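You operate a simulated robot arm through the tools that you are given. There is no shell and no other tool. Be economical: measure what you need, move in short steps, check, and stop when the job is done.

The job below is to be done with a simulated two-armed robot. You get a single attempt, and the scene is never put back.

JOB
Run the count on the blue card by the grey control box and file it as GOOD or REDO.
Fine: GOOD bin if all four filled tubes are within 1 ml of its figure, else REDO bin. Stop the drive before you file it.

It is judged by the outcome, as a careful person would: the job done as asked, and still so three seconds after it is handed in. It fails if anything else is knocked over, pushed out of place, dropped, spilled or broken.

ROBOT AND FRAMES
Two 7-joint arms with three-finger grippers on one trunk, on a base that drives. Base frame: it is fixed to the floor where the robot stands at the start and does not move with it; the origin is under the middle of the robot, x ahead of it, y to its left, z up. Units: m, rad, N and s.
The left shoulder is at the start at [0.025, 0.154, 1.045], the right one opposite. With the tool pointing down near the work surface each hand reaches from about 0.2 to 0.62 m from the robot's upright axis, wherever it stands, measured 20 degrees to its own side. Places, roughly: black bracket lever [0.3, 0.7, 1]; black rpm dial [-0.1, 0.8, 1.2]; black selector switch [0.1, 1, 1.5]; black stop button [-0.1, 0.8, 1.1]; blue test card [1.5, 0.25, 1.5]; green run button [-0.1, 0.8, 1.2]; green tally button [0.8, 0.1, 0.9]; left red stop button [-0.1, 0.9, 1.5]; long black lever [1.1, 0.2, 1.5]; open blue bin [1.5, 0, 1]; orange heater switch [0, 0.9, 1.1]; red clamp lever [0.2, 0.7, 1.1]; right red stop button [0.3, 1.1, 1.5]; stroke dial [0.7, 0, 0.9]; white supply dial [-0.1, 0.8, 1]. Payload 2.69 kg a hand.
The TCP of each hand is the grasp point between the finger pads, 0.029 m short of the fingertips. In the tool frame z runs along the fingers and y along their closing line. Largest opening 0.12 m; the body of the gripper starts 0.078 m behind the TCP.
Orientation is that of the tool frame in the base frame, as a unit quaternion [w, x, y, z]. With the fingers straight down and closing along the base's y, the tool's x points along the base's -x, its y along +y and its z along -z.

CONTROLS
- The arms move only by the tool nudge_tool. It takes "left_rows", "right_rows" or both (then of equal length, played together; a hand with none holds still); each is a list of rows, each a list of 7 numbers: the shift along the tool's x, y, z in m, then the turn, a rotation vector about the tool's x, y, z in rad, then the opening, from 0 (shut) to 1 (fully open). In form: [[dx, dy, dz, rx, ry, rz, claw], ...]. A call has 1 to 12 rows; each row is the pose to reach, as a shift and turn from the pose commanded when the call began, along the tool's axes at that moment. A row lasts 0.2 s, in which the tool goes at most 0.05 m and 0.15 rad; a call with a longer step from one row to the next is refused whole, and so is a gripper value outside its range. A pose out of reach is approached as far as the arm can. The call stops where the force on the tool passes 80 N (or 10 N more than at its start, if that is more) or the arm is blocked; 0.2 s more then pass. Each finger halts on what it meets, pressing with about 42 N; the grip force reading is that of the motor and also rises with nothing between the fingers. The clock runs only during rows and for 0.2 s after the last one: add rows that repeat a pose to give the fingers time. The reply holds the time, the measured pose of the TCP, the force on the tool along the base axes, the opening and the grip force, in the units named above and with some noise, with the torque about the TCP (base axes, N m) and any sound that the robot's microphone picked up, and new pictures: "pictures" is both (left out), scene, wrist or none (wrist: the cameras of the hands that moved).
- Cameras (640 x 400 px; columns grow to the right, rows downward): "scene" is now at [0.1027, 0.0607, 1.2226]; the picture's right is [0.71, -0.70, 0.00], its down [-0.26, -0.27, -0.93] and it looks along [0.65, 0.66, -0.38] (base axes); focal length 214 px, centre (320, 200). "left" rides on the left gripper at [0.063, 0, -0.104] in its tool frame; the picture's right is [0.00, 1.00, 0.00], its down [-0.83, 0.00, -0.56] and it looks along [-0.56, 0.00, 0.83] (tool axes); focal length 275 px, centre (320, 200). "right" rides on the right gripper at [0.063, 0, -0.104] in its tool frame; the picture's right is [0.00, 1.00, 0.00], its down [-0.83, 0.00, -0.56] and it looks along [-0.56, 0.00, 0.83] (tool axes); focal length 275 px, centre (320, 200). There is no depth. A picture from a camera that has moved, and an enlarged one, comes with that camera's place and axes in the base frame and with its lens. The place of the scene camera against the robot may be out by one fixed shift of up to 0.012 m in any direction.
- lift_body(by): slides the trunk up (or, below 0, down) by that many m; the arms and the scene camera ride with it, the base frame stays. It gives what a move gives, with no picture.
- steer(legs): drives the robot by 1 to 6 legs, each [ahead, left, turn to the left] in m, m and rad, along the robot's own axes; the way and the turn of a leg run together, so that a leg with both is an arc; at most 1.5 m and 3.142 rad a leg. The arms and the cameras ride along, it lands a little off, and it stops where it bumps. It gives what a move gives, and a new picture of the scene camera.
- pan_tilt(pan, tilt): turns the head with the scene camera to pan (to the left, within 1.396 rad either way) and tilt (down, from -0.506 to 1.204), counted from straight ahead of the robot. It gives what a move gives, and a new picture of the scene camera.
- close_up(camera, box): a new picture of the part [left, top, right, bottom] of that camera's present view, enlarged. It takes no simulated time.
- sign_off(): hands the job in; it is judged then, once.

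Work in short steps. Places have to be worked out from the pictures, the camera data and where the tool is seen: move nearer, look again, correct. Check each grasp and each placing, and mend what went wrong. You have 120 turns and 260 pictures in all, those below and enlarged ones among them. Open the grippers and draw the arms clear of the work before you hand the job in, unless the task says otherwise; then end with one line.

The tools are called after "Emit:" as a command line: name --argument value ..., lists and objects as JSON in quotes. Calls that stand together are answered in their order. nudge_tool: Moves the arms, as the interface text tells. Its arguments: {"type":"object","properties":{"left_rows":{"type":"array"},"right_rows":{"type":"array"},"pictures":{"type":"string","enum":["both","scene","wrist","none"]}},"required":[]} The other tools are called the same way: lift_body (by) slides the trunk up or down; steer (legs) drives the base; pan_tilt (pan, tilt) turns the head that bears the scene camera; close_up (camera, box) takes an enlarged picture of a part of a camera's view; sign_off () hands the job in.

At the start:

```text
t: 0.0
left_ee_pos: [0.2585, 0.3731, 0.9996]
left_tool_rot: [0.0, 0.001, 1.0, 0.0]
left_ft_force: [-0.4, 0.5, -0.2]
left_torque: [0.01, 0.02, -0.02]
left_gripper_width: 0.1198
left_grip_force: 0.1
right_ee_pos: [0.3443, 0.0144, 0.9996]
right_tool_rot: [0.0, 0.001, 1.0, 0.0]
right_ft_force: [0.0, 0.3, -0.7]
right_torque: [-0.02, 0.02, 0.0]
right_gripper_width: 0.1198
right_grip_force: 0.0
trunk travel left (down, up): [-0.408, 0.03]
robot x, y, heading: [0.0003, -0.002, 0.0]
head pan, tilt: [0.827, 0.501]
```

scene: 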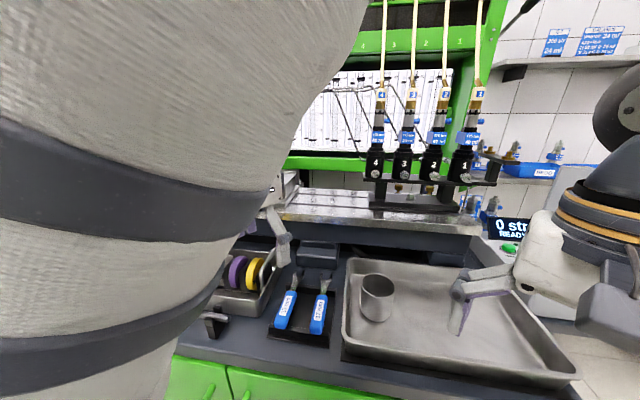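
right: 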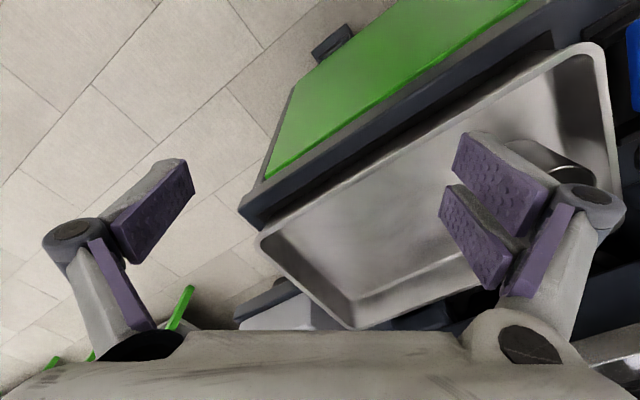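
left: 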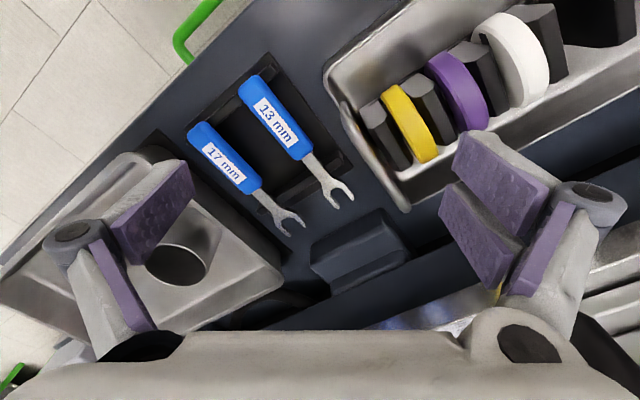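

The scene shows an injector test bench with cards at upper right. I'll enlarge the cards and turn the head to see the whole area.

Emit:
close_up --camera "scene" --box '[480, 0, 640, 100]'

Emit:
close_up --camera "scene" --box '[320, 60, 560, 210]'

Emit:
pan_tilt --pan 0.2 --tilt 0.1

```text
4.00 times, centred on (560, 50) of scene
camera zoom: at [0.1027, 0.0607, 1.2226], right [0.71, -0.7, 0.0], down [-0.26, -0.27, -0.93], along [0.65, 0.66, -0.38], focal length 858 px, centre (-640, 800)
```

zoom: 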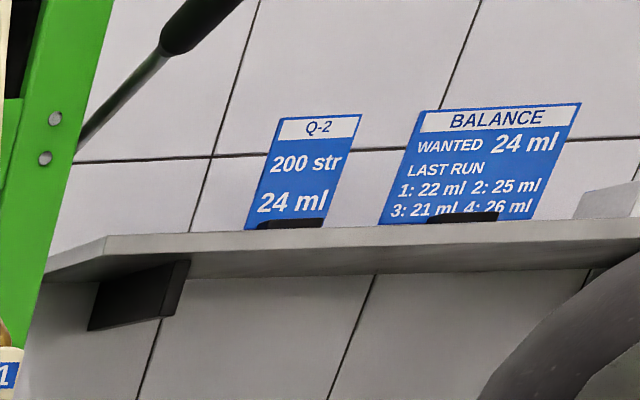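

```text
2.67 times, centred on (440, 135) of scene
camera zoom: at [0.1027, 0.0607, 1.2226], right [0.71, -0.7, 0.0], down [-0.26, -0.27, -0.93], along [0.65, 0.66, -0.38], focal length 572 px, centre (0, 373)
```

zoom: 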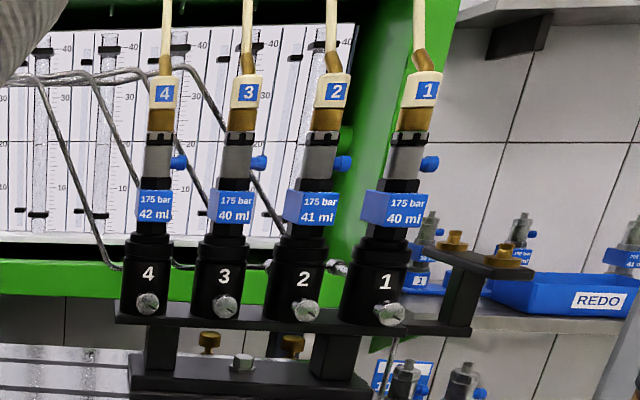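

```text
t: 1.0
left_ee_pos: [0.2588, 0.3728, 0.9996]
left_tool_rot: [0.001, 0.0, 1.0, 0.0]
left_ft_force: [-0.2, 0.4, 0.2]
left_torque: [0.01, -0.03, -0.01]
left_gripper_width: 0.1199
left_grip_force: 0.0
right_ee_pos: [0.3441, 0.0138, 1.0007]
right_tool_rot: [0.001, 0.0, 1.0, 0.0]
right_ft_force: [0.0, 0.2, 0.7]
right_torque: [-0.01, -0.02, 0.02]
right_gripper_width: 0.12
right_grip_force: 0.1
trunk travel left (down, up): [-0.408, 0.03]
robot x, y, heading: [0.001, -0.0008, 0.001]
head pan, tilt: [0.201, 0.099]
camera scene: at [0.1278, 0.013, 1.2493], right [0.2, -0.98, 0.0], down [-0.1, -0.02, -0.99], along [0.97, 0.2, -0.1], focal length 214 px, centre (320, 200)
```

scene: 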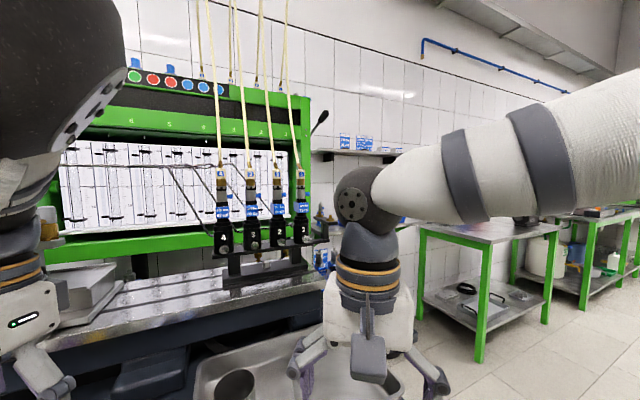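

The right arm hides the counter box. I'll look down toward it and then left at the drive panel.

Emit:
pan_tilt --pan 0.15 --tilt 0.6

Emit:
pan_tilt --pan 1.39 --tilt 0.1

```text
t: 1.9
left_ee_pos: [0.2582, 0.3736, 0.9984]
left_tool_rot: [-0.002, 0.0, 1.0, -0.003]
left_ft_force: [0.1, -0.3, -0.3]
left_torque: [-0.03, 0.02, 0.0]
left_gripper_width: 0.1202
left_grip_force: 0.0
right_ee_pos: [0.3436, 0.0146, 0.9998]
right_tool_rot: [0.0, 0.0, 1.0, 0.0]
right_ft_force: [-0.4, 0.6, -0.1]
right_torque: [0.0, -0.02, -0.03]
right_gripper_width: 0.1198
right_grip_force: 0.1
trunk travel left (down, up): [-0.408, 0.03]
robot x, y, heading: [-0.0039, -0.0015, -0.003]
head pan, tilt: [0.15, 0.6]
camera scene: at [0.1295, 0.0096, 1.224], right [0.16, -0.99, 0.0], down [-0.36, -0.06, -0.93], along [0.92, 0.15, -0.36], focal length 214 px, centre (320, 200)
```

scene: 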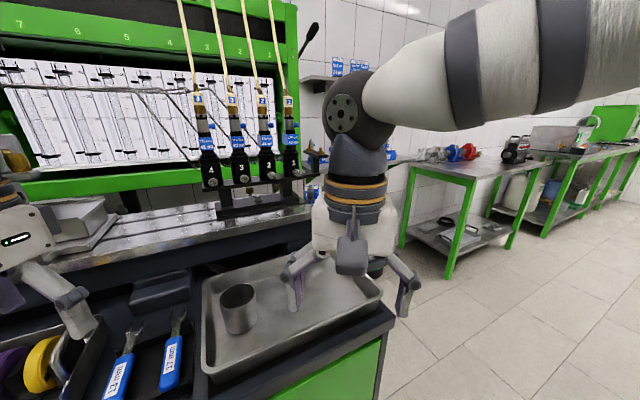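

```text
t: 3.4
left_ee_pos: [0.2579, 0.3723, 0.9993]
left_tool_rot: [0.0, 0.0, 1.0, 0.0]
left_ft_force: [0.2, -0.4, 0.5]
left_torque: [0.0, 0.01, 0.02]
left_gripper_width: 0.1201
left_grip_force: 0.2
right_ee_pos: [0.3433, 0.0138, 0.9996]
right_tool_rot: [0.001, 0.0, 1.0, 0.0]
right_ft_force: [0.2, 0.6, 0.3]
right_torque: [0.0, 0.03, 0.01]
right_gripper_width: 0.1199
right_grip_force: 0.1
trunk travel left (down, up): [-0.408, 0.03]
robot x, y, heading: [-0.0013, 0.0021, -0.0]
head pan, tilt: [1.389, 0.099]
camera scene: at [0.0543, 0.0851, 1.2493], right [0.98, -0.18, 0.0], down [-0.02, -0.1, -0.99], along [0.18, 0.98, -0.1], focal length 214 px, centre (320, 200)
```

scene: 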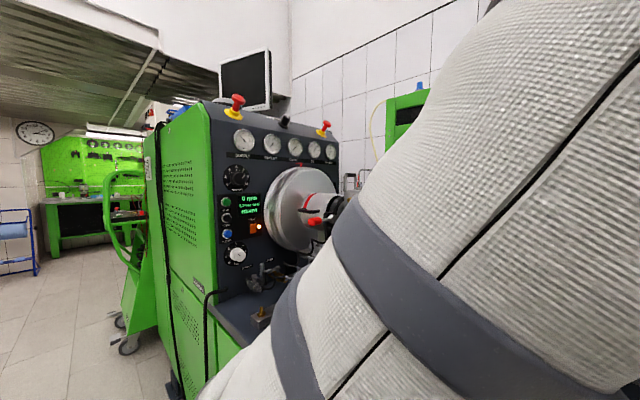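

The drive panel is on the left. I'll enlarge it.

Emit:
close_up --camera "scene" --box '[200, 140, 360, 280]'

Emit:
close_up --camera "scene" --box '[210, 180, 280, 224]'

Emit:
close_up --camera "scene" --box '[210, 80, 370, 180]'

```text
2.86 times, centred on (280, 210) of scene
camera zoom: at [0.0543, 0.0851, 1.2493], right [0.98, -0.18, 0.0], down [-0.02, -0.1, -0.99], along [0.18, 0.98, -0.1], focal length 613 px, centre (434, 171)
```

zoom: 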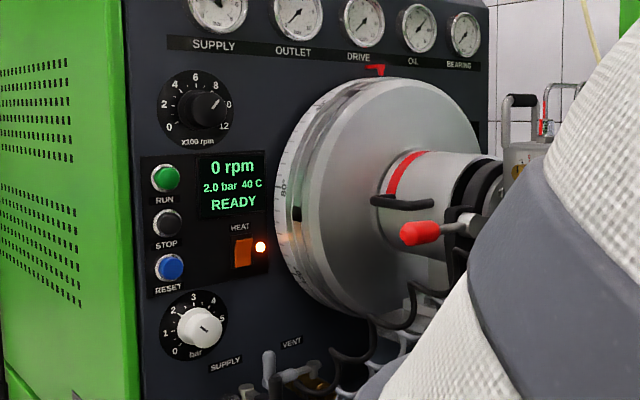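

```text
9.09 times, centred on (245, 202) of scene
camera zoom: at [0.0543, 0.0851, 1.2493], right [0.98, -0.18, 0.0], down [-0.02, -0.1, -0.99], along [0.18, 0.98, -0.1], focal length 1950 px, centre (1002, 182)
```

zoom: 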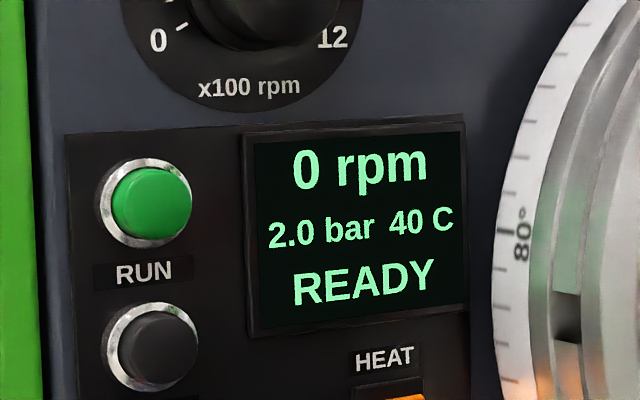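

```text
4.00 times, centred on (290, 130) of scene
camera zoom: at [0.0543, 0.0851, 1.2493], right [0.98, -0.18, 0.0], down [-0.02, -0.1, -0.99], along [0.18, 0.98, -0.1], focal length 858 px, centre (440, 480)
```

zoom: 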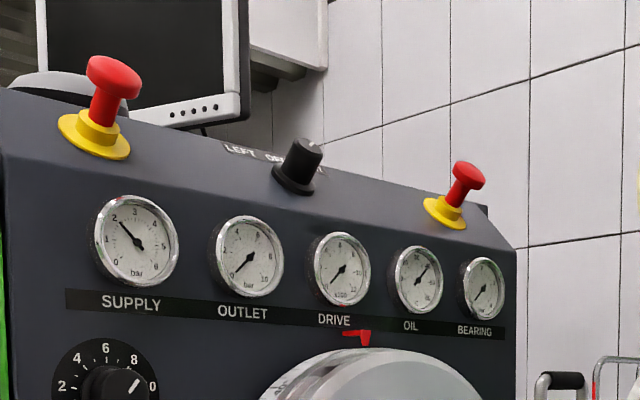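

The dials show about 900 rpm, 2.0 bar, 40 C and READY. I'll move the right hand back right so the counter box and its card come into view.

Emit:
nudge_tool --right_rows '[[0, -0.04, -0.02, 0, 0, 0, 1], [0, -0.09, -0.02, 0, 0, 0, 1], [0, -0.14, -0.02, 0, 0, 0, 1], [0.03, -0.18, -0.02, 0, 0, 0, 1], [0.06, -0.22, -0.02, 0, 0, 0, 1], [0.09, -0.26, -0.02, 0, 0, 0, 1], [0.1, -0.3, -0.02, 0, 0, 0, 1]]' --pictures "none"

Emit:
pan_tilt --pan 0.2 --tilt 0.35

```text
t: 5.0
left_ee_pos: [0.2603, 0.3718, 1.0002]
left_tool_rot: [0.0, 0.0, 1.0, 0.0]
left_ft_force: [0.5, -0.1, 0.3]
left_torque: [-0.01, 0.0, -0.02]
left_gripper_width: 0.1202
left_grip_force: 0.0
right_ee_pos: [0.2388, -0.2868, 1.0212]
right_tool_rot: [0.0, 0.001, 1.0, 0.0]
right_ft_force: [-0.5, 0.2, 0.4]
right_torque: [0.02, 0.01, -0.01]
right_gripper_width: 0.1202
right_grip_force: 0.1
trunk travel left (down, up): [-0.408, 0.03]
robot x, y, heading: [-0.0002, -0.0025, -0.004]
head pan, tilt: [1.389, 0.099]
```

```text
t: 6.4
left_ee_pos: [0.2586, 0.3729, 0.9974]
left_tool_rot: [-0.002, 0.0, 1.0, -0.002]
left_ft_force: [1.0, 0.1, 0.6]
left_torque: [-0.02, 0.03, 0.01]
left_gripper_width: 0.1199
left_grip_force: 0.0
right_ee_pos: [0.2395, -0.2851, 1.0208]
right_tool_rot: [0.0, 0.0, 1.0, 0.0]
right_ft_force: [-0.1, -0.3, 0.4]
right_torque: [-0.01, 0.0, 0.01]
right_gripper_width: 0.1202
right_grip_force: 0.1
trunk travel left (down, up): [-0.408, 0.03]
robot x, y, heading: [-0.0007, 0.0015, -0.003]
head pan, tilt: [0.201, 0.351]
camera scene: at [0.1225, 0.0338, 1.2347], right [0.42, -0.91, 0.0], down [-0.23, -0.11, -0.97], along [0.88, 0.41, -0.25], focal length 214 px, centre (320, 200)
```

scene: 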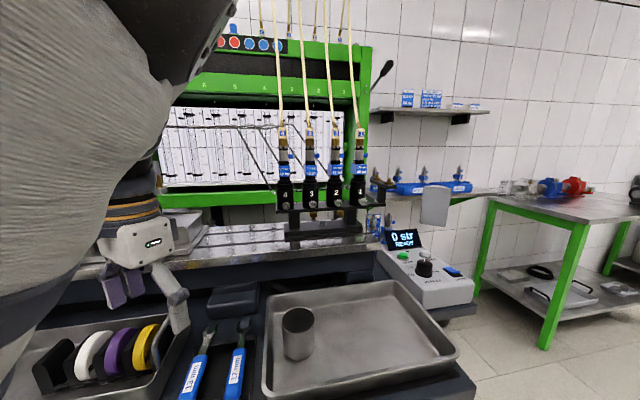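

Now visible: counter box, card shelf, bins. Enlarging each.

Emit:
close_up --camera "scene" --box '[360, 210, 488, 310]'

Emit:
close_up --camera "scene" --box '[360, 150, 500, 230]'

Emit:
close_up --camera "scene" --box '[390, 80, 490, 130]'

Emit:
close_up --camera "scene" --box '[150, 90, 390, 240]'

```text
4.00 times, centred on (424, 260) of scene
camera zoom: at [0.1225, 0.0338, 1.2347], right [0.42, -0.91, 0.0], down [-0.23, -0.11, -0.97], along [0.88, 0.41, -0.25], focal length 858 px, centre (-96, -40)
```

zoom: 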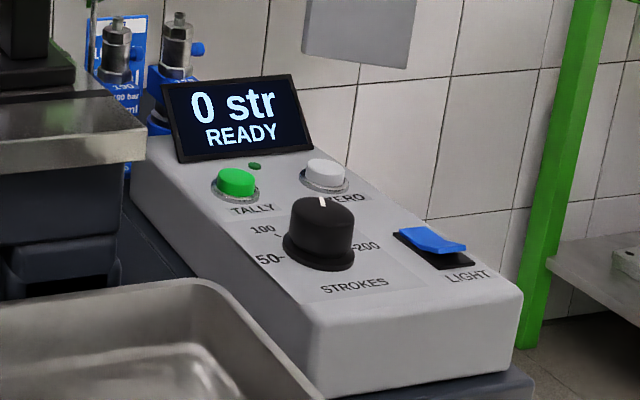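

```text
4.57 times, centred on (430, 190) of scene
camera zoom: at [0.1225, 0.0338, 1.2347], right [0.42, -0.91, 0.0], down [-0.23, -0.11, -0.97], along [0.88, 0.41, -0.25], focal length 980 px, centre (-183, 246)
```

zoom: 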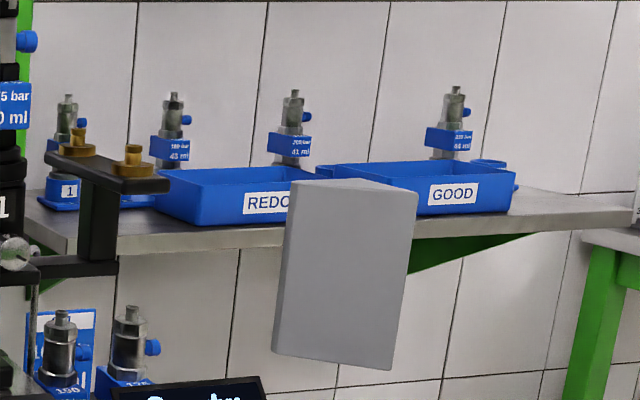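

```text
6.40 times, centred on (440, 105) of scene
camera zoom: at [0.1225, 0.0338, 1.2347], right [0.42, -0.91, 0.0], down [-0.23, -0.11, -0.97], along [0.88, 0.41, -0.25], focal length 1373 px, centre (-448, 808)
```

zoom: 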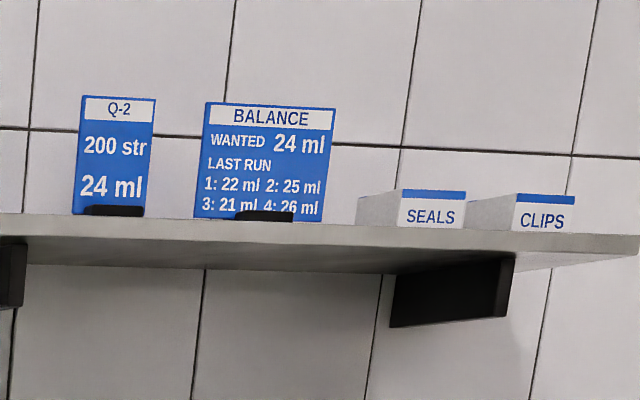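

```text
2.67 times, centred on (270, 165) of scene
camera zoom: at [0.1225, 0.0338, 1.2347], right [0.42, -0.91, 0.0], down [-0.23, -0.11, -0.97], along [0.88, 0.41, -0.25], focal length 572 px, centre (453, 293)
```

zoom: 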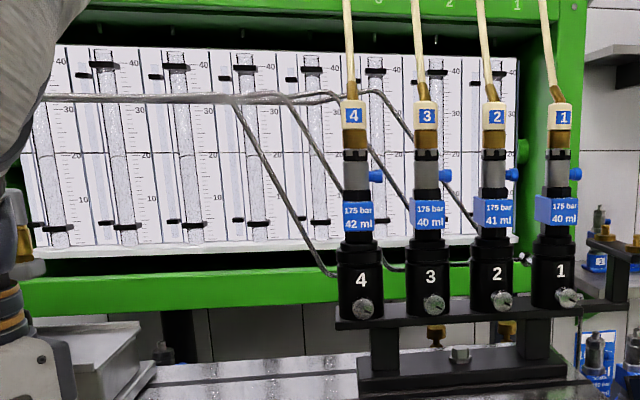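

A card stands behind the control box, partly hidden by spare injectors. I'll drive right for a better look.

Emit:
steer --legs '[[0.0, -0.4, 0.0]]'

Emit:
pan_tilt --pan 0.5 --tilt 0.3

```text
t: 10.0
left_ee_pos: [0.2577, -0.0225, 0.9994]
left_tool_rot: [0.001, -0.003, 1.0, 0.0]
left_ft_force: [-0.8, -0.4, -0.7]
left_torque: [0.03, 0.0, 0.01]
left_gripper_width: 0.1199
left_grip_force: 0.1
right_ee_pos: [0.244, -0.6805, 1.0211]
right_tool_rot: [0.002, -0.003, 1.0, 0.0]
right_ft_force: [0.2, -0.1, 0.1]
right_torque: [0.01, -0.04, -0.02]
right_gripper_width: 0.1202
right_grip_force: 0.0
trunk travel left (down, up): [-0.408, 0.03]
robot x, y, heading: [0.0024, -0.3988, 0.006]
head pan, tilt: [0.201, 0.351]
camera scene: at [0.1302, -0.3825, 1.2301], right [0.21, -0.98, 0.0], down [-0.29, -0.06, -0.95], along [0.93, 0.2, -0.3], focal length 214 px, centre (320, 200)
```

scene: 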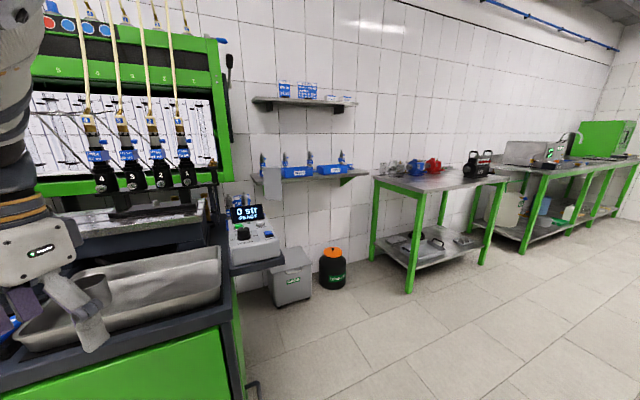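

```text
t: 10.8
left_ee_pos: [0.2573, -0.0213, 0.9988]
left_tool_rot: [0.0, -0.005, 1.0, -0.002]
left_ft_force: [-0.3, 0.7, -1.0]
left_torque: [0.0, 0.01, -0.02]
left_gripper_width: 0.12
left_grip_force: 0.0
right_ee_pos: [0.2446, -0.68, 1.0214]
right_tool_rot: [0.0, -0.003, 1.0, 0.001]
right_ft_force: [0.0, -0.3, -0.9]
right_torque: [0.0, -0.03, 0.0]
right_gripper_width: 0.12
right_grip_force: 0.0
trunk travel left (down, up): [-0.408, 0.03]
robot x, y, heading: [-0.0008, -0.396, 0.005]
head pan, tilt: [0.499, 0.3]
camera scene: at [0.1281, -0.3742, 1.233], right [0.3, -0.96, 0.0], down [-0.26, -0.08, -0.96], along [0.92, 0.28, -0.27], focal length 214 px, centre (320, 200)
```

scene: 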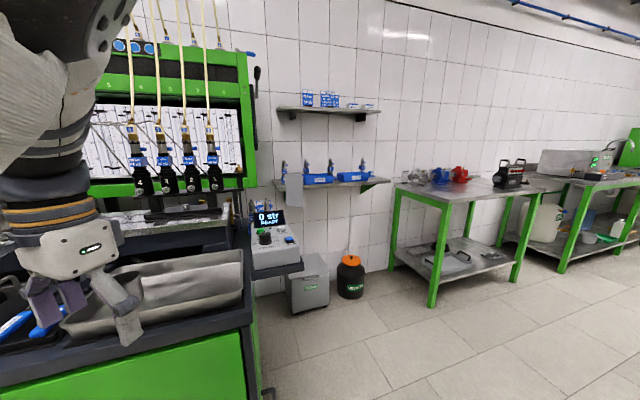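

Emit:
close_up --camera "scene" --box '[222, 190, 312, 280]'

Emit:
close_up --camera "scene" --box '[265, 80, 395, 220]'

```text
4.44 times, centred on (267, 235) of scene
camera zoom: at [0.1281, -0.3742, 1.233], right [0.3, -0.96, 0.0], down [-0.26, -0.08, -0.96], along [0.92, 0.28, -0.27], focal length 953 px, centre (556, 44)
```

zoom: 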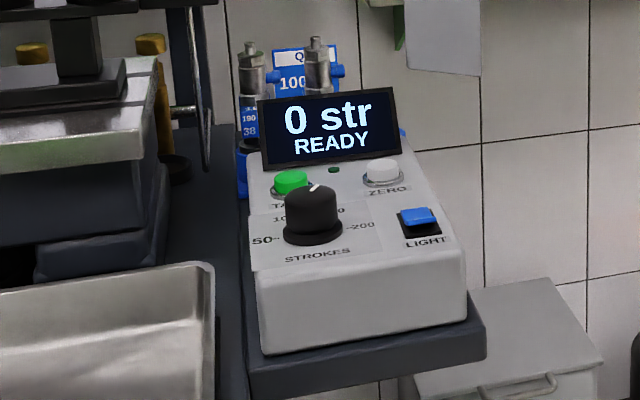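

```text
2.86 times, centred on (330, 150) of scene
camera zoom: at [0.1281, -0.3742, 1.233], right [0.3, -0.96, 0.0], down [-0.26, -0.08, -0.96], along [0.92, 0.28, -0.27], focal length 613 px, centre (291, 343)
```

zoom: 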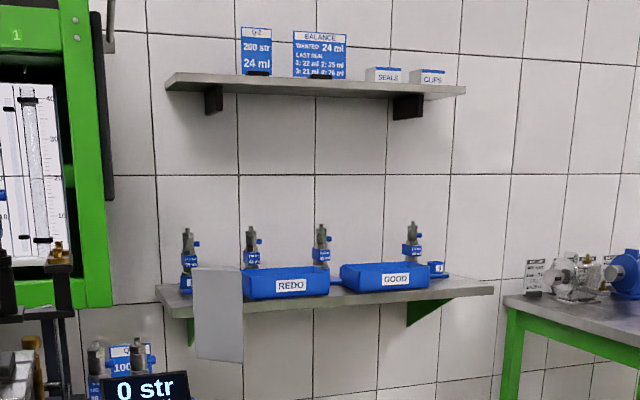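

The card behind the box reads "Q-? / 100 …", half hidden. I'll raise both hands and drive around to the right end of the bench, facing the card.

Emit:
nudge_tool --right_rows '[[0, 0.03, -0.05, 0, 0, 0, 1], [0, 0.06, -0.1, 0, 0, 0, 1]]' --left_rows '[[0, 0, -0.05, 0, 0, 0, 1], [0, 0, -0.1, 0, 0, 0, 1]]' --pictures "none"

Emit:
steer --legs '[[0.3, -0.2, 0], [0.3, 0, 0.5]]'

```text
refused: row 1 steps farther than a row can; nothing moved
```

```text
t: 14.8
left_ee_pos: [0.642, -0.073, 0.9998]
left_tool_rot: [0.001, -0.246, 0.969, -0.002]
left_ft_force: [0.6, -0.1, -0.7]
left_torque: [0.02, 0.02, -0.01]
left_gripper_width: 0.12
left_grip_force: 0.1
right_ee_pos: [0.9388, -0.6598, 1.0216]
right_tool_rot: [0.0, -0.245, 0.97, -0.001]
right_ft_force: [0.4, 0.4, -0.3]
right_torque: [-0.01, 0.07, 0.0]
right_gripper_width: 0.1201
right_grip_force: 0.1
trunk travel left (down, up): [-0.408, 0.03]
robot x, y, heading: [0.5908, -0.5243, 0.501]
head pan, tilt: [0.499, 0.3]
camera scene: at [0.6846, -0.439, 1.2356], right [0.77, -0.63, 0.0], down [-0.16, -0.19, -0.97], along [0.61, 0.75, -0.24], focal length 214 px, centre (320, 200)
```

scene: 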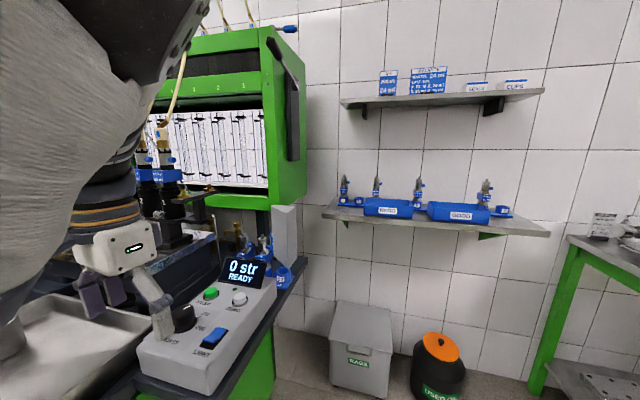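

The left hand is close to the counter dial; I'll raise it straight up now.

Emit:
nudge_tool --left_rows '[[0, 0, -0.045, 0, 0, 0, 1], [0, 0, -0.09, 0, 0, 0, 1]]' --pictures "scene"

Emit:
close_up --camera "scene" --box '[130, 200, 310, 390]'

```text
t: 15.3
left_ee_pos: [0.6401, -0.0694, 1.0888]
left_tool_rot: [0.0, -0.247, 0.969, -0.004]
left_ft_force: [0.7, 0.0, -0.1]
left_torque: [-0.01, 0.01, -0.02]
left_gripper_width: 0.1201
left_grip_force: 0.1
right_ee_pos: [0.9386, -0.6601, 1.0208]
right_tool_rot: [0.001, -0.245, 0.97, 0.0]
right_ft_force: [0.9, 0.0, 0.4]
right_torque: [-0.01, 0.01, -0.02]
right_gripper_width: 0.1198
right_grip_force: 0.0
trunk travel left (down, up): [-0.408, 0.03]
robot x, y, heading: [0.5868, -0.5224, 0.491]
head pan, tilt: [0.499, 0.3]
camera scene: at [0.6734, -0.4318, 1.2361], right [0.85, -0.52, 0.0], down [-0.12, -0.2, -0.97], along [0.51, 0.83, -0.24], focal length 214 px, centre (320, 200)
```

scene: 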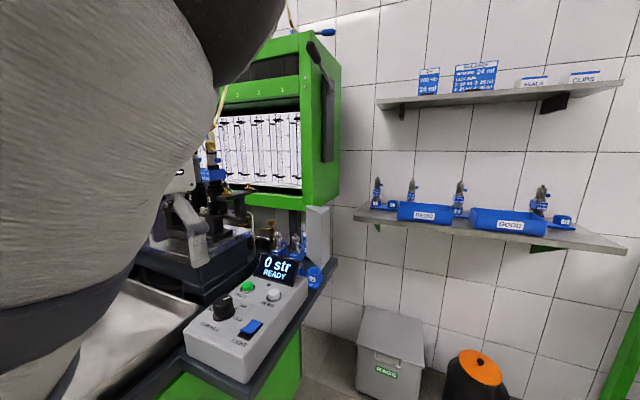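

```text
2.11 times, centred on (220, 295) of scene
camera zoom: at [0.6734, -0.4318, 1.2361], right [0.85, -0.52, 0.0], down [-0.12, -0.2, -0.97], along [0.51, 0.83, -0.24], focal length 452 px, centre (530, 0)
```

zoom: 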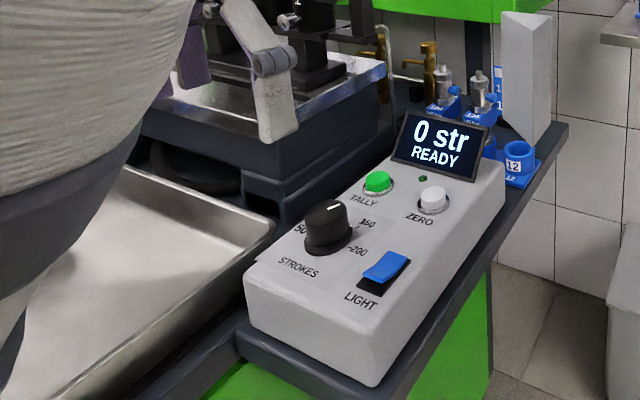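

The card is edge-on from here; check the left wrist camera.

Emit:
close_up --camera "left" --box '[0, 0, 640, 400]'

```text
1.00 times, centred on (320, 200) of left (not enlarged: the box is as wide or as high as the picture)
camera zoom: at [0.5838, -0.0982, 1.1924], right [-0.47, 0.88, -0.01], down [0.73, 0.4, 0.56], along [0.49, 0.26, -0.83], focal length 275 px, centre (320, 200)
```

zoom: 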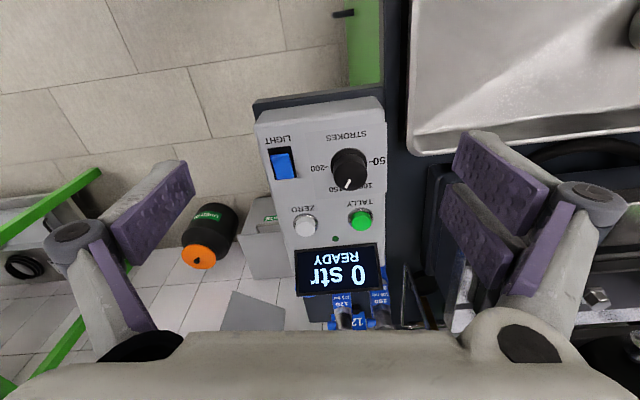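

The wrist camera can see over the box. I'll tilt the left hand forward so it looks toward the card.

Emit:
nudge_tool --left_rows '[[0, 0, 0, 0, -0.13, 0, 1], [0, 0, 0, 0, -0.26, 0, 1], [0, 0, 0, 0, -0.39, 0, 1], [0, 0, 0, 0, -0.52, 0, 1]]' --pictures "wrist"

```text
t: 16.4
left_ee_pos: [0.6416, -0.0738, 1.0911]
left_tool_rot: [0.253, -0.237, 0.936, 0.062]
left_ft_force: [-1.0, -0.4, -0.3]
left_torque: [0.0, -0.06, -0.01]
left_gripper_width: 0.12
left_grip_force: 0.0
left hand out of reach, approached as far as the arm can: row 1, 2, 3
right_ee_pos: [0.9381, -0.6616, 1.0217]
right_tool_rot: [0.001, -0.244, 0.97, 0.001]
right_ft_force: [-0.5, -0.6, -0.3]
right_torque: [0.03, -0.06, -0.05]
right_gripper_width: 0.12
right_grip_force: 0.0
trunk travel left (down, up): [-0.408, 0.03]
robot x, y, heading: [0.5907, -0.5247, 0.499]
head pan, tilt: [0.499, 0.3]
camera left: at [0.5462, -0.124, 1.1481], right [-0.47, 0.88, 0.0], down [0.39, 0.21, 0.9], along [0.79, 0.42, -0.44], focal length 275 px, centre (320, 200)
```

left: 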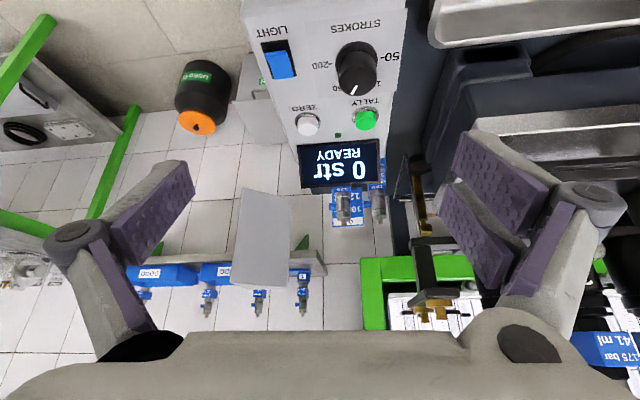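

Emit:
close_up --camera "left" --box '[290, 130, 430, 240]'

```text
3.64 times, centred on (360, 185) of left
camera zoom: at [0.5462, -0.124, 1.1481], right [-0.47, 0.88, 0.0], down [0.39, 0.21, 0.9], along [0.79, 0.42, -0.44], focal length 1001 px, centre (174, 254)
```

zoom: 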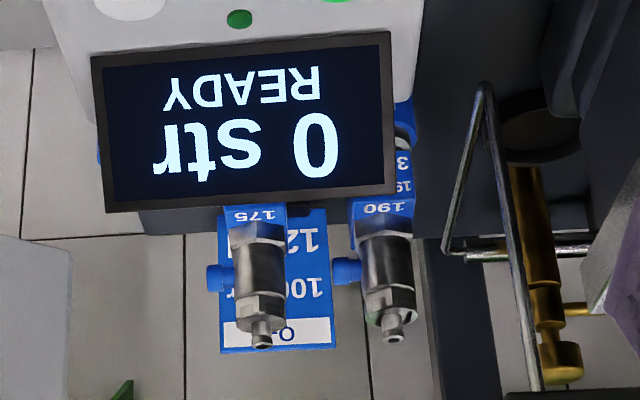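

Card seems to read "100 str / 12 ?". I'll shift the hand right to see past the injector.

Emit:
nudge_tool --left_rows '[[0, -0.04, -0.02, 0, 0, 0, 1], [0, -0.08, -0.04, 0, 0, 0, 1], [0, -0.12, -0.06, 0, 0, 0, 1]]' --pictures "none"

Emit:
close_up --camera "left" --box '[290, 110, 510, 250]'

```text
t: 17.1
left_ee_pos: [0.6025, -0.1226, 1.1191]
left_tool_rot: [0.251, -0.238, 0.936, 0.061]
left_ft_force: [-0.6, 0.2, -0.4]
left_torque: [0.02, 0.0, 0.02]
left_gripper_width: 0.1198
left_grip_force: 0.0
left hand out of reach, approached as far as the arm can: row 1, 2, 3
right_ee_pos: [0.938, -0.6624, 1.0204]
right_tool_rot: [0.001, -0.246, 0.969, 0.001]
right_ft_force: [-1.0, -0.5, 0.3]
right_torque: [0.05, -0.02, 0.03]
right_gripper_width: 0.12
right_grip_force: 0.0
trunk travel left (down, up): [-0.408, 0.03]
robot x, y, heading: [0.5939, -0.5255, 0.497]
head pan, tilt: [0.499, 0.3]
```

```text
2.86 times, centred on (400, 180) of left
camera zoom: at [0.5078, -0.1724, 1.178], right [-0.47, 0.88, 0.0], down [0.39, 0.21, 0.9], along [0.79, 0.42, -0.44], focal length 786 px, centre (91, 257)
```

zoom: 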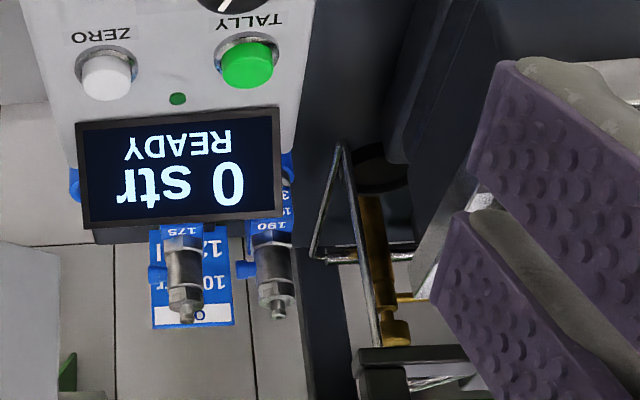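

Enough to read: 100 strokes, 12 ml (I'll verify when holding the card). The stroke dial points near 150 and is at about [0.685,-0.01,0.915]. I'll level the left hand, then turn the robot to face the box comfortably.

Emit:
nudge_tool --left_rows '[[0, 0, -0.01, 0, 0.13, 0, 1], [0, 0, -0.02, 0, 0.26, 0, 1], [0, 0, -0.03, 0, 0.39, 0, 1], [0, 0, -0.03, 0, 0.52, 0, 1]]' --pictures "none"

Emit:
steer --legs '[[0.0, 0, 0.45]]'

Emit:
pan_tilt --pan 0.1 --tilt 0.6

Emit:
close_up --camera "left" --box '[0, 0, 640, 400]'

```text
t: 18.1
left_ee_pos: [0.5826, -0.124, 1.1404]
left_tool_rot: [0.0, -0.247, 0.969, -0.002]
left_ft_force: [-0.1, 0.6, 0.0]
left_torque: [0.0, 0.06, -0.01]
left_gripper_width: 0.1201
left_grip_force: 0.1
left hand out of reach, approached as far as the arm can: row 2, 3, 4
right_ee_pos: [0.9396, -0.6595, 1.0205]
right_tool_rot: [0.0, -0.246, 0.969, 0.0]
right_ft_force: [0.4, -1.0, -0.2]
right_torque: [0.0, 0.02, -0.01]
right_gripper_width: 0.1199
right_grip_force: 0.1
trunk travel left (down, up): [-0.408, 0.03]
robot x, y, heading: [0.5893, -0.5244, 0.494]
head pan, tilt: [0.499, 0.3]
```

```text
t: 19.9
left_ee_pos: [0.4121, -0.1671, 1.1412]
left_tool_rot: [0.001, -0.454, 0.891, -0.002]
left_ft_force: [0.5, -0.1, 0.5]
left_torque: [0.01, -0.01, 0.0]
left_gripper_width: 0.12
left_grip_force: 0.1
right_ee_pos: [0.9648, -0.4981, 1.0213]
right_tool_rot: [0.001, -0.452, 0.892, 0.0]
right_ft_force: [-1.0, 0.2, -0.6]
right_torque: [0.01, -0.01, 0.02]
right_gripper_width: 0.12
right_grip_force: 0.1
trunk travel left (down, up): [-0.408, 0.03]
robot x, y, heading: [0.5918, -0.5269, 0.946]
head pan, tilt: [0.499, 0.3]
camera scene: at [0.6261, -0.4064, 1.2307], right [0.99, -0.13, 0.0], down [-0.04, -0.29, -0.96], along [0.12, 0.95, -0.3], focal length 214 px, centre (320, 200)
```

scene: 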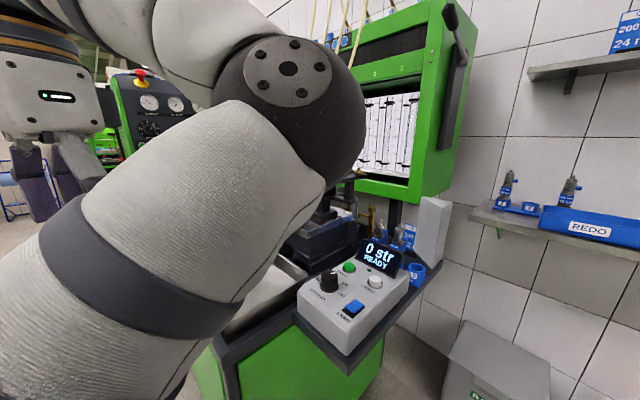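

```text
t: 20.7
left_ee_pos: [0.4129, -0.1671, 1.1415]
left_tool_rot: [0.002, -0.455, 0.891, -0.002]
left_ft_force: [-0.2, 0.1, -0.2]
left_torque: [-0.01, -0.02, -0.02]
left_gripper_width: 0.1202
left_grip_force: 0.1
right_ee_pos: [0.9644, -0.4984, 1.0203]
right_tool_rot: [0.0, -0.453, 0.891, 0.0]
right_ft_force: [0.2, -0.1, -0.2]
right_torque: [0.02, -0.02, -0.03]
right_gripper_width: 0.1199
right_grip_force: 0.0
trunk travel left (down, up): [-0.408, 0.03]
robot x, y, heading: [0.5927, -0.5212, 0.945]
head pan, tilt: [0.099, 0.6]
camera scene: at [0.6586, -0.4228, 1.2032], right [0.86, -0.51, 0.0], down [-0.29, -0.49, -0.83], along [0.42, 0.71, -0.56], focal length 214 px, centre (320, 200)
```

scene: 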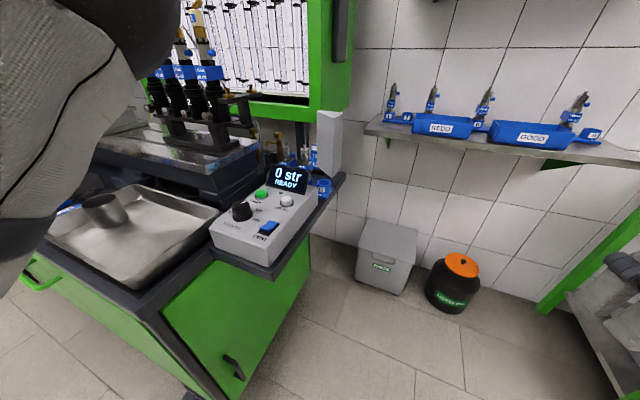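

```text
1.00 times, centred on (320, 200) of left (not enlarged: the box is as wide or as high as the picture)
camera zoom: at [0.3745, -0.2171, 1.2447], right [-0.81, 0.59, 0.0], down [0.49, 0.67, 0.56], along [0.33, 0.45, -0.83], focal length 275 px, centre (320, 200)
```

zoom: 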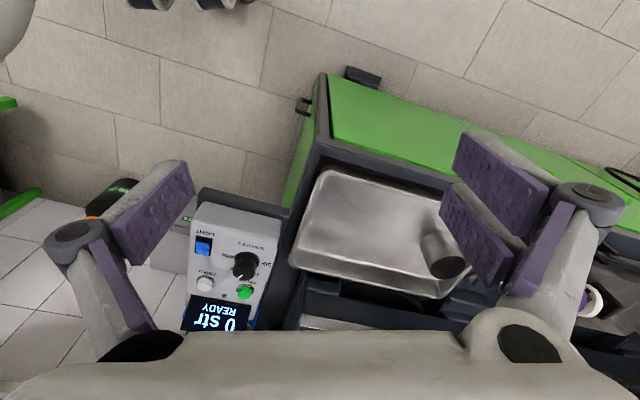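

The dial is well placed for the left hand now. I'll move the left hand towards it in part and check how the commanded pose tracks.

Emit:
nudge_tool --left_rows '[[-0.04, -0.02, 0, 0, 0, 0, 0.8], [-0.08, -0.04, 0, 0, 0, 0, 0.7], [-0.12, -0.06, 0, 0, 0, 0, 0.7], [-0.16, -0.08, 0, 0, 0, 0, 0.7]]' --pictures "wrist"

```text
t: 21.7
left_ee_pos: [0.4771, -0.079, 1.1498]
left_tool_rot: [0.002, -0.454, 0.891, -0.002]
left_ft_force: [-0.6, -0.8, 0.1]
left_torque: [0.01, -0.01, 0.0]
left_gripper_width: 0.084
left_grip_force: 0.1
left hand out of reach, approached as far as the arm can: row 1, 2, 3, 4
right_ee_pos: [0.9645, -0.4965, 1.0202]
right_tool_rot: [0.001, -0.453, 0.891, 0.0]
right_ft_force: [-0.5, -0.7, 0.0]
right_torque: [-0.01, -0.04, 0.0]
right_gripper_width: 0.1199
right_grip_force: 0.0
trunk travel left (down, up): [-0.408, 0.03]
robot x, y, heading: [0.59, -0.5236, 0.939]
head pan, tilt: [0.099, 0.6]
camera left: at [0.438, -0.1283, 1.2521], right [-0.81, 0.59, -0.01], down [0.49, 0.67, 0.56], along [0.33, 0.45, -0.83], focal length 275 px, centre (320, 200)
```

left: 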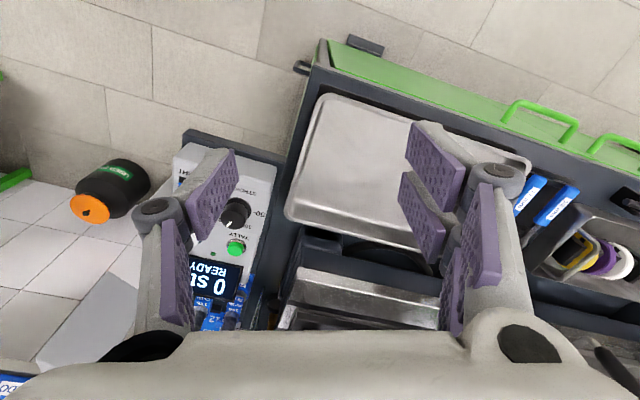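

The height limits its reach. I'll lower to about 1.05 and continue toward the right.

Emit:
nudge_tool --left_rows '[[0, 0, 0.04, 0, 0, 0, 0.7], [0, -0.02, 0.08, 0, 0, 0, 0.7], [0, -0.05, 0.1, 0, 0, 0, 0.7], [0, -0.08, 0.1, 0, 0, 0, 0.7]]' --pictures "wrist"

```text
t: 22.7
left_ee_pos: [0.467, -0.0759, 1.0522]
left_tool_rot: [0.001, -0.453, 0.891, -0.001]
left_ft_force: [-1.0, -0.7, -0.5]
left_torque: [-0.01, 0.0, 0.01]
left_gripper_width: 0.084
left_grip_force: 0.1
left hand out of reach, approached as far as the arm can: row 1, 2, 3, 4
right_ee_pos: [0.9649, -0.4985, 1.0201]
right_tool_rot: [0.001, -0.453, 0.892, 0.001]
right_ft_force: [1.1, 1.0, -0.1]
right_torque: [-0.01, 0.02, -0.01]
right_gripper_width: 0.12
right_grip_force: 0.2
trunk travel left (down, up): [-0.408, 0.03]
robot x, y, heading: [0.5897, -0.5258, 0.949]
head pan, tilt: [0.099, 0.6]
camera left: at [0.4283, -0.1257, 1.1554], right [-0.81, 0.59, 0.0], down [0.49, 0.67, 0.56], along [0.33, 0.45, -0.83], focal length 275 px, centre (320, 200)
```

left: 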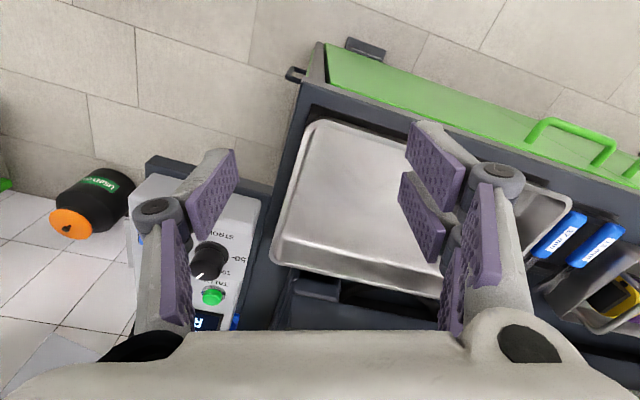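

The hand doesn't move rightwards; test pure sideways motion at this height.

Emit:
nudge_tool --left_rows '[[0.03, -0.03, 0, 0, 0, 0, 0.7], [0.03, -0.07, 0, 0, 0, 0, 0.7], [0.03, -0.11, 0, 0, 0, 0, 0.7], [0.03, -0.15, 0, 0, 0, 0, 0.7]]' --pictures "none"

```text
t: 23.7
left_ee_pos: [0.4349, -0.1492, 1.0376]
left_tool_rot: [0.002, -0.454, 0.891, -0.002]
left_ft_force: [-0.6, 0.0, -1.0]
left_torque: [0.04, 0.0, -0.02]
left_gripper_width: 0.084
left_grip_force: 0.0
left hand out of reach, approached as far as the arm can: row 1, 2, 3, 4
right_ee_pos: [0.9646, -0.4981, 1.0209]
right_tool_rot: [0.001, -0.453, 0.891, 0.0]
right_ft_force: [-0.3, 0.5, 0.2]
right_torque: [-0.02, 0.02, 0.03]
right_gripper_width: 0.1201
right_grip_force: 0.2
trunk travel left (down, up): [-0.408, 0.03]
robot x, y, heading: [0.5883, -0.5275, 0.94]
head pan, tilt: [0.099, 0.6]
```

A wrist joint limit seems likely; I'll yaw the tool with the arm swing and see if it frees up.

Emit:
nudge_tool --left_rows '[[0, 0, 0, 0, 0, 0.14, 0.7], [0, 0, 0, 0, 0, 0.28, 0.7], [0, 0, 0, 0, 0, 0.42, 0.7], [0, 0, 0, 0, 0, 0.56, 0.7]]' --pictures "scene"

```text
t: 24.7
left_ee_pos: [0.4346, -0.15, 1.04]
left_tool_rot: [0.002, -0.189, 0.982, -0.002]
left_ft_force: [-0.2, -0.2, 0.7]
left_torque: [0.02, -0.02, 0.03]
left_gripper_width: 0.0838
left_grip_force: 0.1
right_ee_pos: [0.963, -0.4968, 1.0217]
right_tool_rot: [0.001, -0.453, 0.891, 0.001]
right_ft_force: [0.2, -0.6, 0.6]
right_torque: [0.0, -0.02, -0.03]
right_gripper_width: 0.1199
right_grip_force: 0.0
trunk travel left (down, up): [-0.408, 0.03]
robot x, y, heading: [0.5919, -0.5263, 0.944]
head pan, tilt: [0.099, 0.6]
camera scene: at [0.6587, -0.4228, 1.2032], right [0.86, -0.51, 0.0], down [-0.29, -0.49, -0.83], along [0.42, 0.71, -0.56], focal length 214 px, centre (320, 200)
```

scene: 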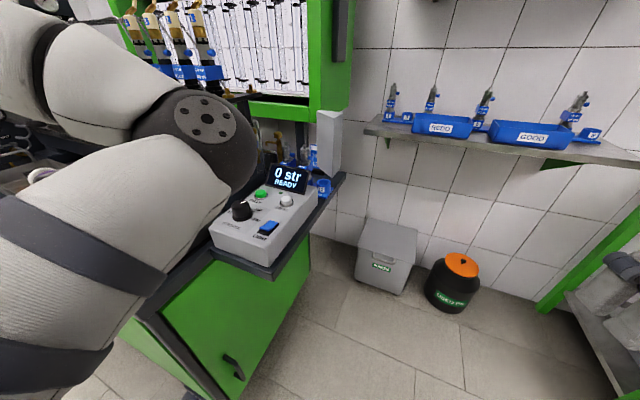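

It's free now. Move over the dial, yawing a little more on the way.

Emit:
nudge_tool --left_rows '[[-0.047, 0.006, 0, 0, 0, 0.05, 0.7], [-0.094, 0.012, 0, 0, 0, 0.1, 0.7], [-0.141, 0.018, 0, 0, 0, 0.15, 0.7], [-0.188, 0.024, 0, 0, 0, 0.2, 0.7], [-0.235, 0.03, 0, 0, 0, 0.2, 0.7]]' --pictures "wrist"

```text
t: 25.9
left_ee_pos: [0.5847, 0.0102, 1.0571]
left_tool_rot: [0.002, -0.092, 0.996, -0.002]
left_ft_force: [0.5, 0.3, -1.0]
left_torque: [0.03, 0.0, 0.0]
left_gripper_width: 0.0838
left_grip_force: 0.1
left hand out of reach, approached as far as the arm can: row 1, 2, 3, 4, 5
right_ee_pos: [0.9655, -0.4971, 1.0208]
right_tool_rot: [-0.001, -0.453, 0.891, 0.001]
right_ft_force: [0.1, -0.4, -0.3]
right_torque: [0.0, 0.02, 0.02]
right_gripper_width: 0.1199
right_grip_force: 0.1
trunk travel left (down, up): [-0.408, 0.03]
robot x, y, heading: [0.5906, -0.522, 0.938]
head pan, tilt: [0.099, 0.6]
camera left: at [0.5223, -0.0006, 1.1611], right [-0.18, 0.98, 0.0], down [0.82, 0.15, 0.56], along [0.55, 0.1, -0.83], focal length 275 px, centre (320, 200)
```

left: 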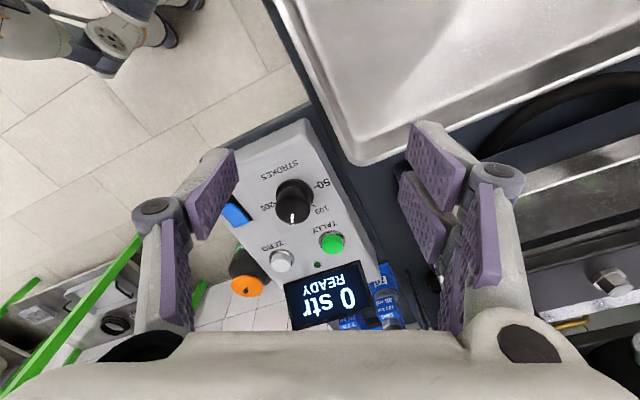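

The arm stops short by about 0.1 m; I'll drive the robot that bit instead.

Emit:
steer --legs '[[0.04, -0.1, 0]]'

Emit:
close_up --camera "left" --box '[0, 0, 640, 400]'

```text
t: 27.3
left_ee_pos: [0.687, -0.0159, 1.0584]
left_tool_rot: [0.001, -0.092, 0.996, -0.002]
left_ft_force: [-0.4, -0.2, 1.2]
left_torque: [-0.01, 0.04, -0.01]
left_gripper_width: 0.0838
left_grip_force: 0.1
right_ee_pos: [1.0662, -0.524, 1.0207]
right_tool_rot: [0.0, -0.453, 0.891, 0.001]
right_ft_force: [-0.2, 0.3, 0.4]
right_torque: [-0.01, 0.02, 0.0]
right_gripper_width: 0.1199
right_grip_force: 0.0
trunk travel left (down, up): [-0.408, 0.03]
robot x, y, heading: [0.6924, -0.5534, 0.937]
head pan, tilt: [0.099, 0.6]
camera scene: at [0.7622, -0.4485, 1.2032], right [0.86, -0.51, 0.0], down [-0.29, -0.49, -0.82], along [0.42, 0.71, -0.57], focal length 214 px, centre (320, 200)
```

scene: 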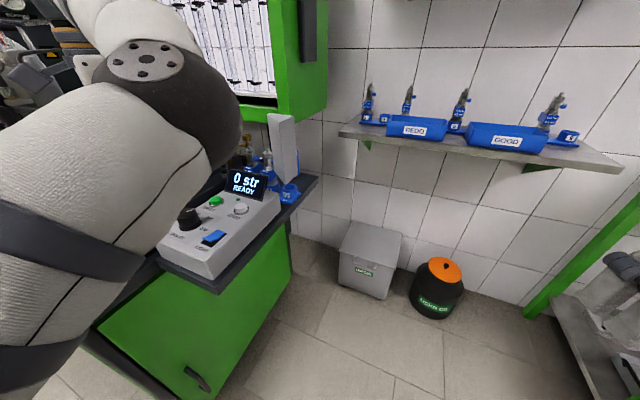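

```text
1.00 times, centred on (320, 200) of left (not enlarged: the box is as wide or as high as the picture)
camera zoom: at [0.6243, -0.0265, 1.1613], right [-0.18, 0.98, 0.0], down [0.82, 0.15, 0.56], along [0.55, 0.1, -0.83], focal length 275 px, centre (320, 200)
```

zoom: 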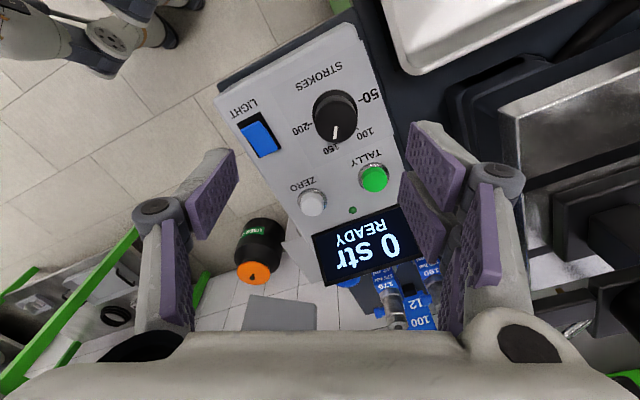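

The wrist view shows the dial (pointer at 150) at about [0.70,0.00,0.916]. Enlarge the dial and the card.

Emit:
close_up --camera "left" --box '[260, 50, 420, 170]'

Emit:
close_up --camera "left" --box '[340, 240, 460, 340]'

```text
3.33 times, centred on (340, 110) of left
camera zoom: at [0.6243, -0.0265, 1.1613], right [-0.18, 0.98, 0.0], down [0.82, 0.15, 0.56], along [0.55, 0.1, -0.83], focal length 918 px, centre (253, 500)
```

zoom: 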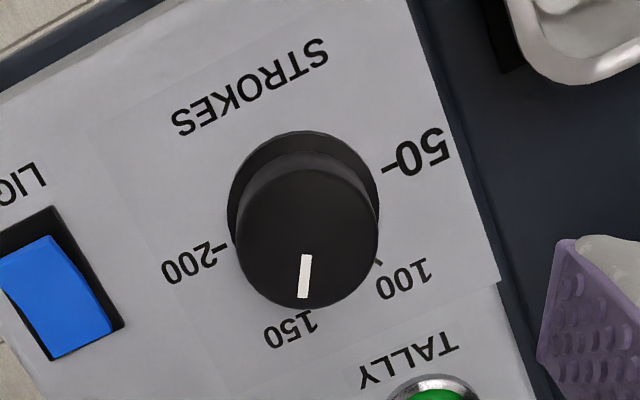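

```text
4.00 times, centred on (400, 290) of left
camera zoom: at [0.6243, -0.0265, 1.1613], right [-0.18, 0.98, 0.0], down [0.82, 0.15, 0.56], along [0.55, 0.1, -0.83], focal length 1101 px, centre (0, -160)
```

zoom: 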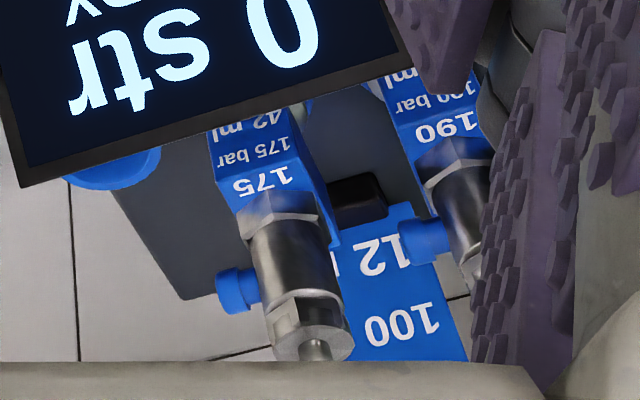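

Confirmed: 100 str, 12 ml; dial must go from 150 to 100, 60° counter-clockwise. I'll pre-rotate the hand clockwise, centre over the knob and come down part way.

Emit:
nudge_tool --left_rows '[[-0.008, 0.007, 0.0, 0, 0, 0.14, 0.7], [-0.016, 0.015, 0.02, 0, 0, 0.28, 0.7], [-0.016, 0.015, 0.05, 0, 0, 0.42, 0.7], [-0.016, 0.015, 0.08, 0, 0, 0.55, 0.7]]' --pictures "wrist"

```text
t: 28.3
left_ee_pos: [0.7004, 0.0049, 0.9788]
left_tool_rot: [0.002, 0.184, 0.983, -0.001]
left_ft_force: [0.3, 0.5, -0.7]
left_torque: [0.01, 0.01, 0.03]
left_gripper_width: 0.0838
left_grip_force: 0.0
right_ee_pos: [1.0686, -0.524, 1.0207]
right_tool_rot: [0.001, -0.453, 0.891, 0.0]
right_ft_force: [0.7, 0.0, 0.1]
right_torque: [0.01, 0.02, 0.0]
right_gripper_width: 0.1197
right_grip_force: 0.1
trunk travel left (down, up): [-0.408, 0.03]
robot x, y, heading: [0.6939, -0.5458, 0.941]
head pan, tilt: [0.099, 0.6]
camera left: at [0.6402, 0.0277, 1.082], right [0.37, 0.93, 0.0], down [0.77, -0.3, 0.56], along [0.52, -0.2, -0.83], focal length 275 px, centre (320, 200)
```

left: 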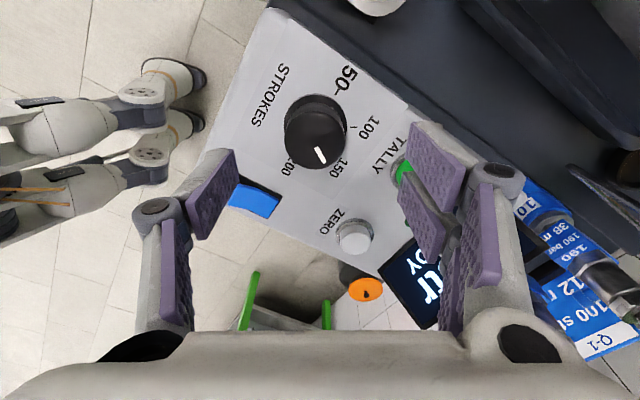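

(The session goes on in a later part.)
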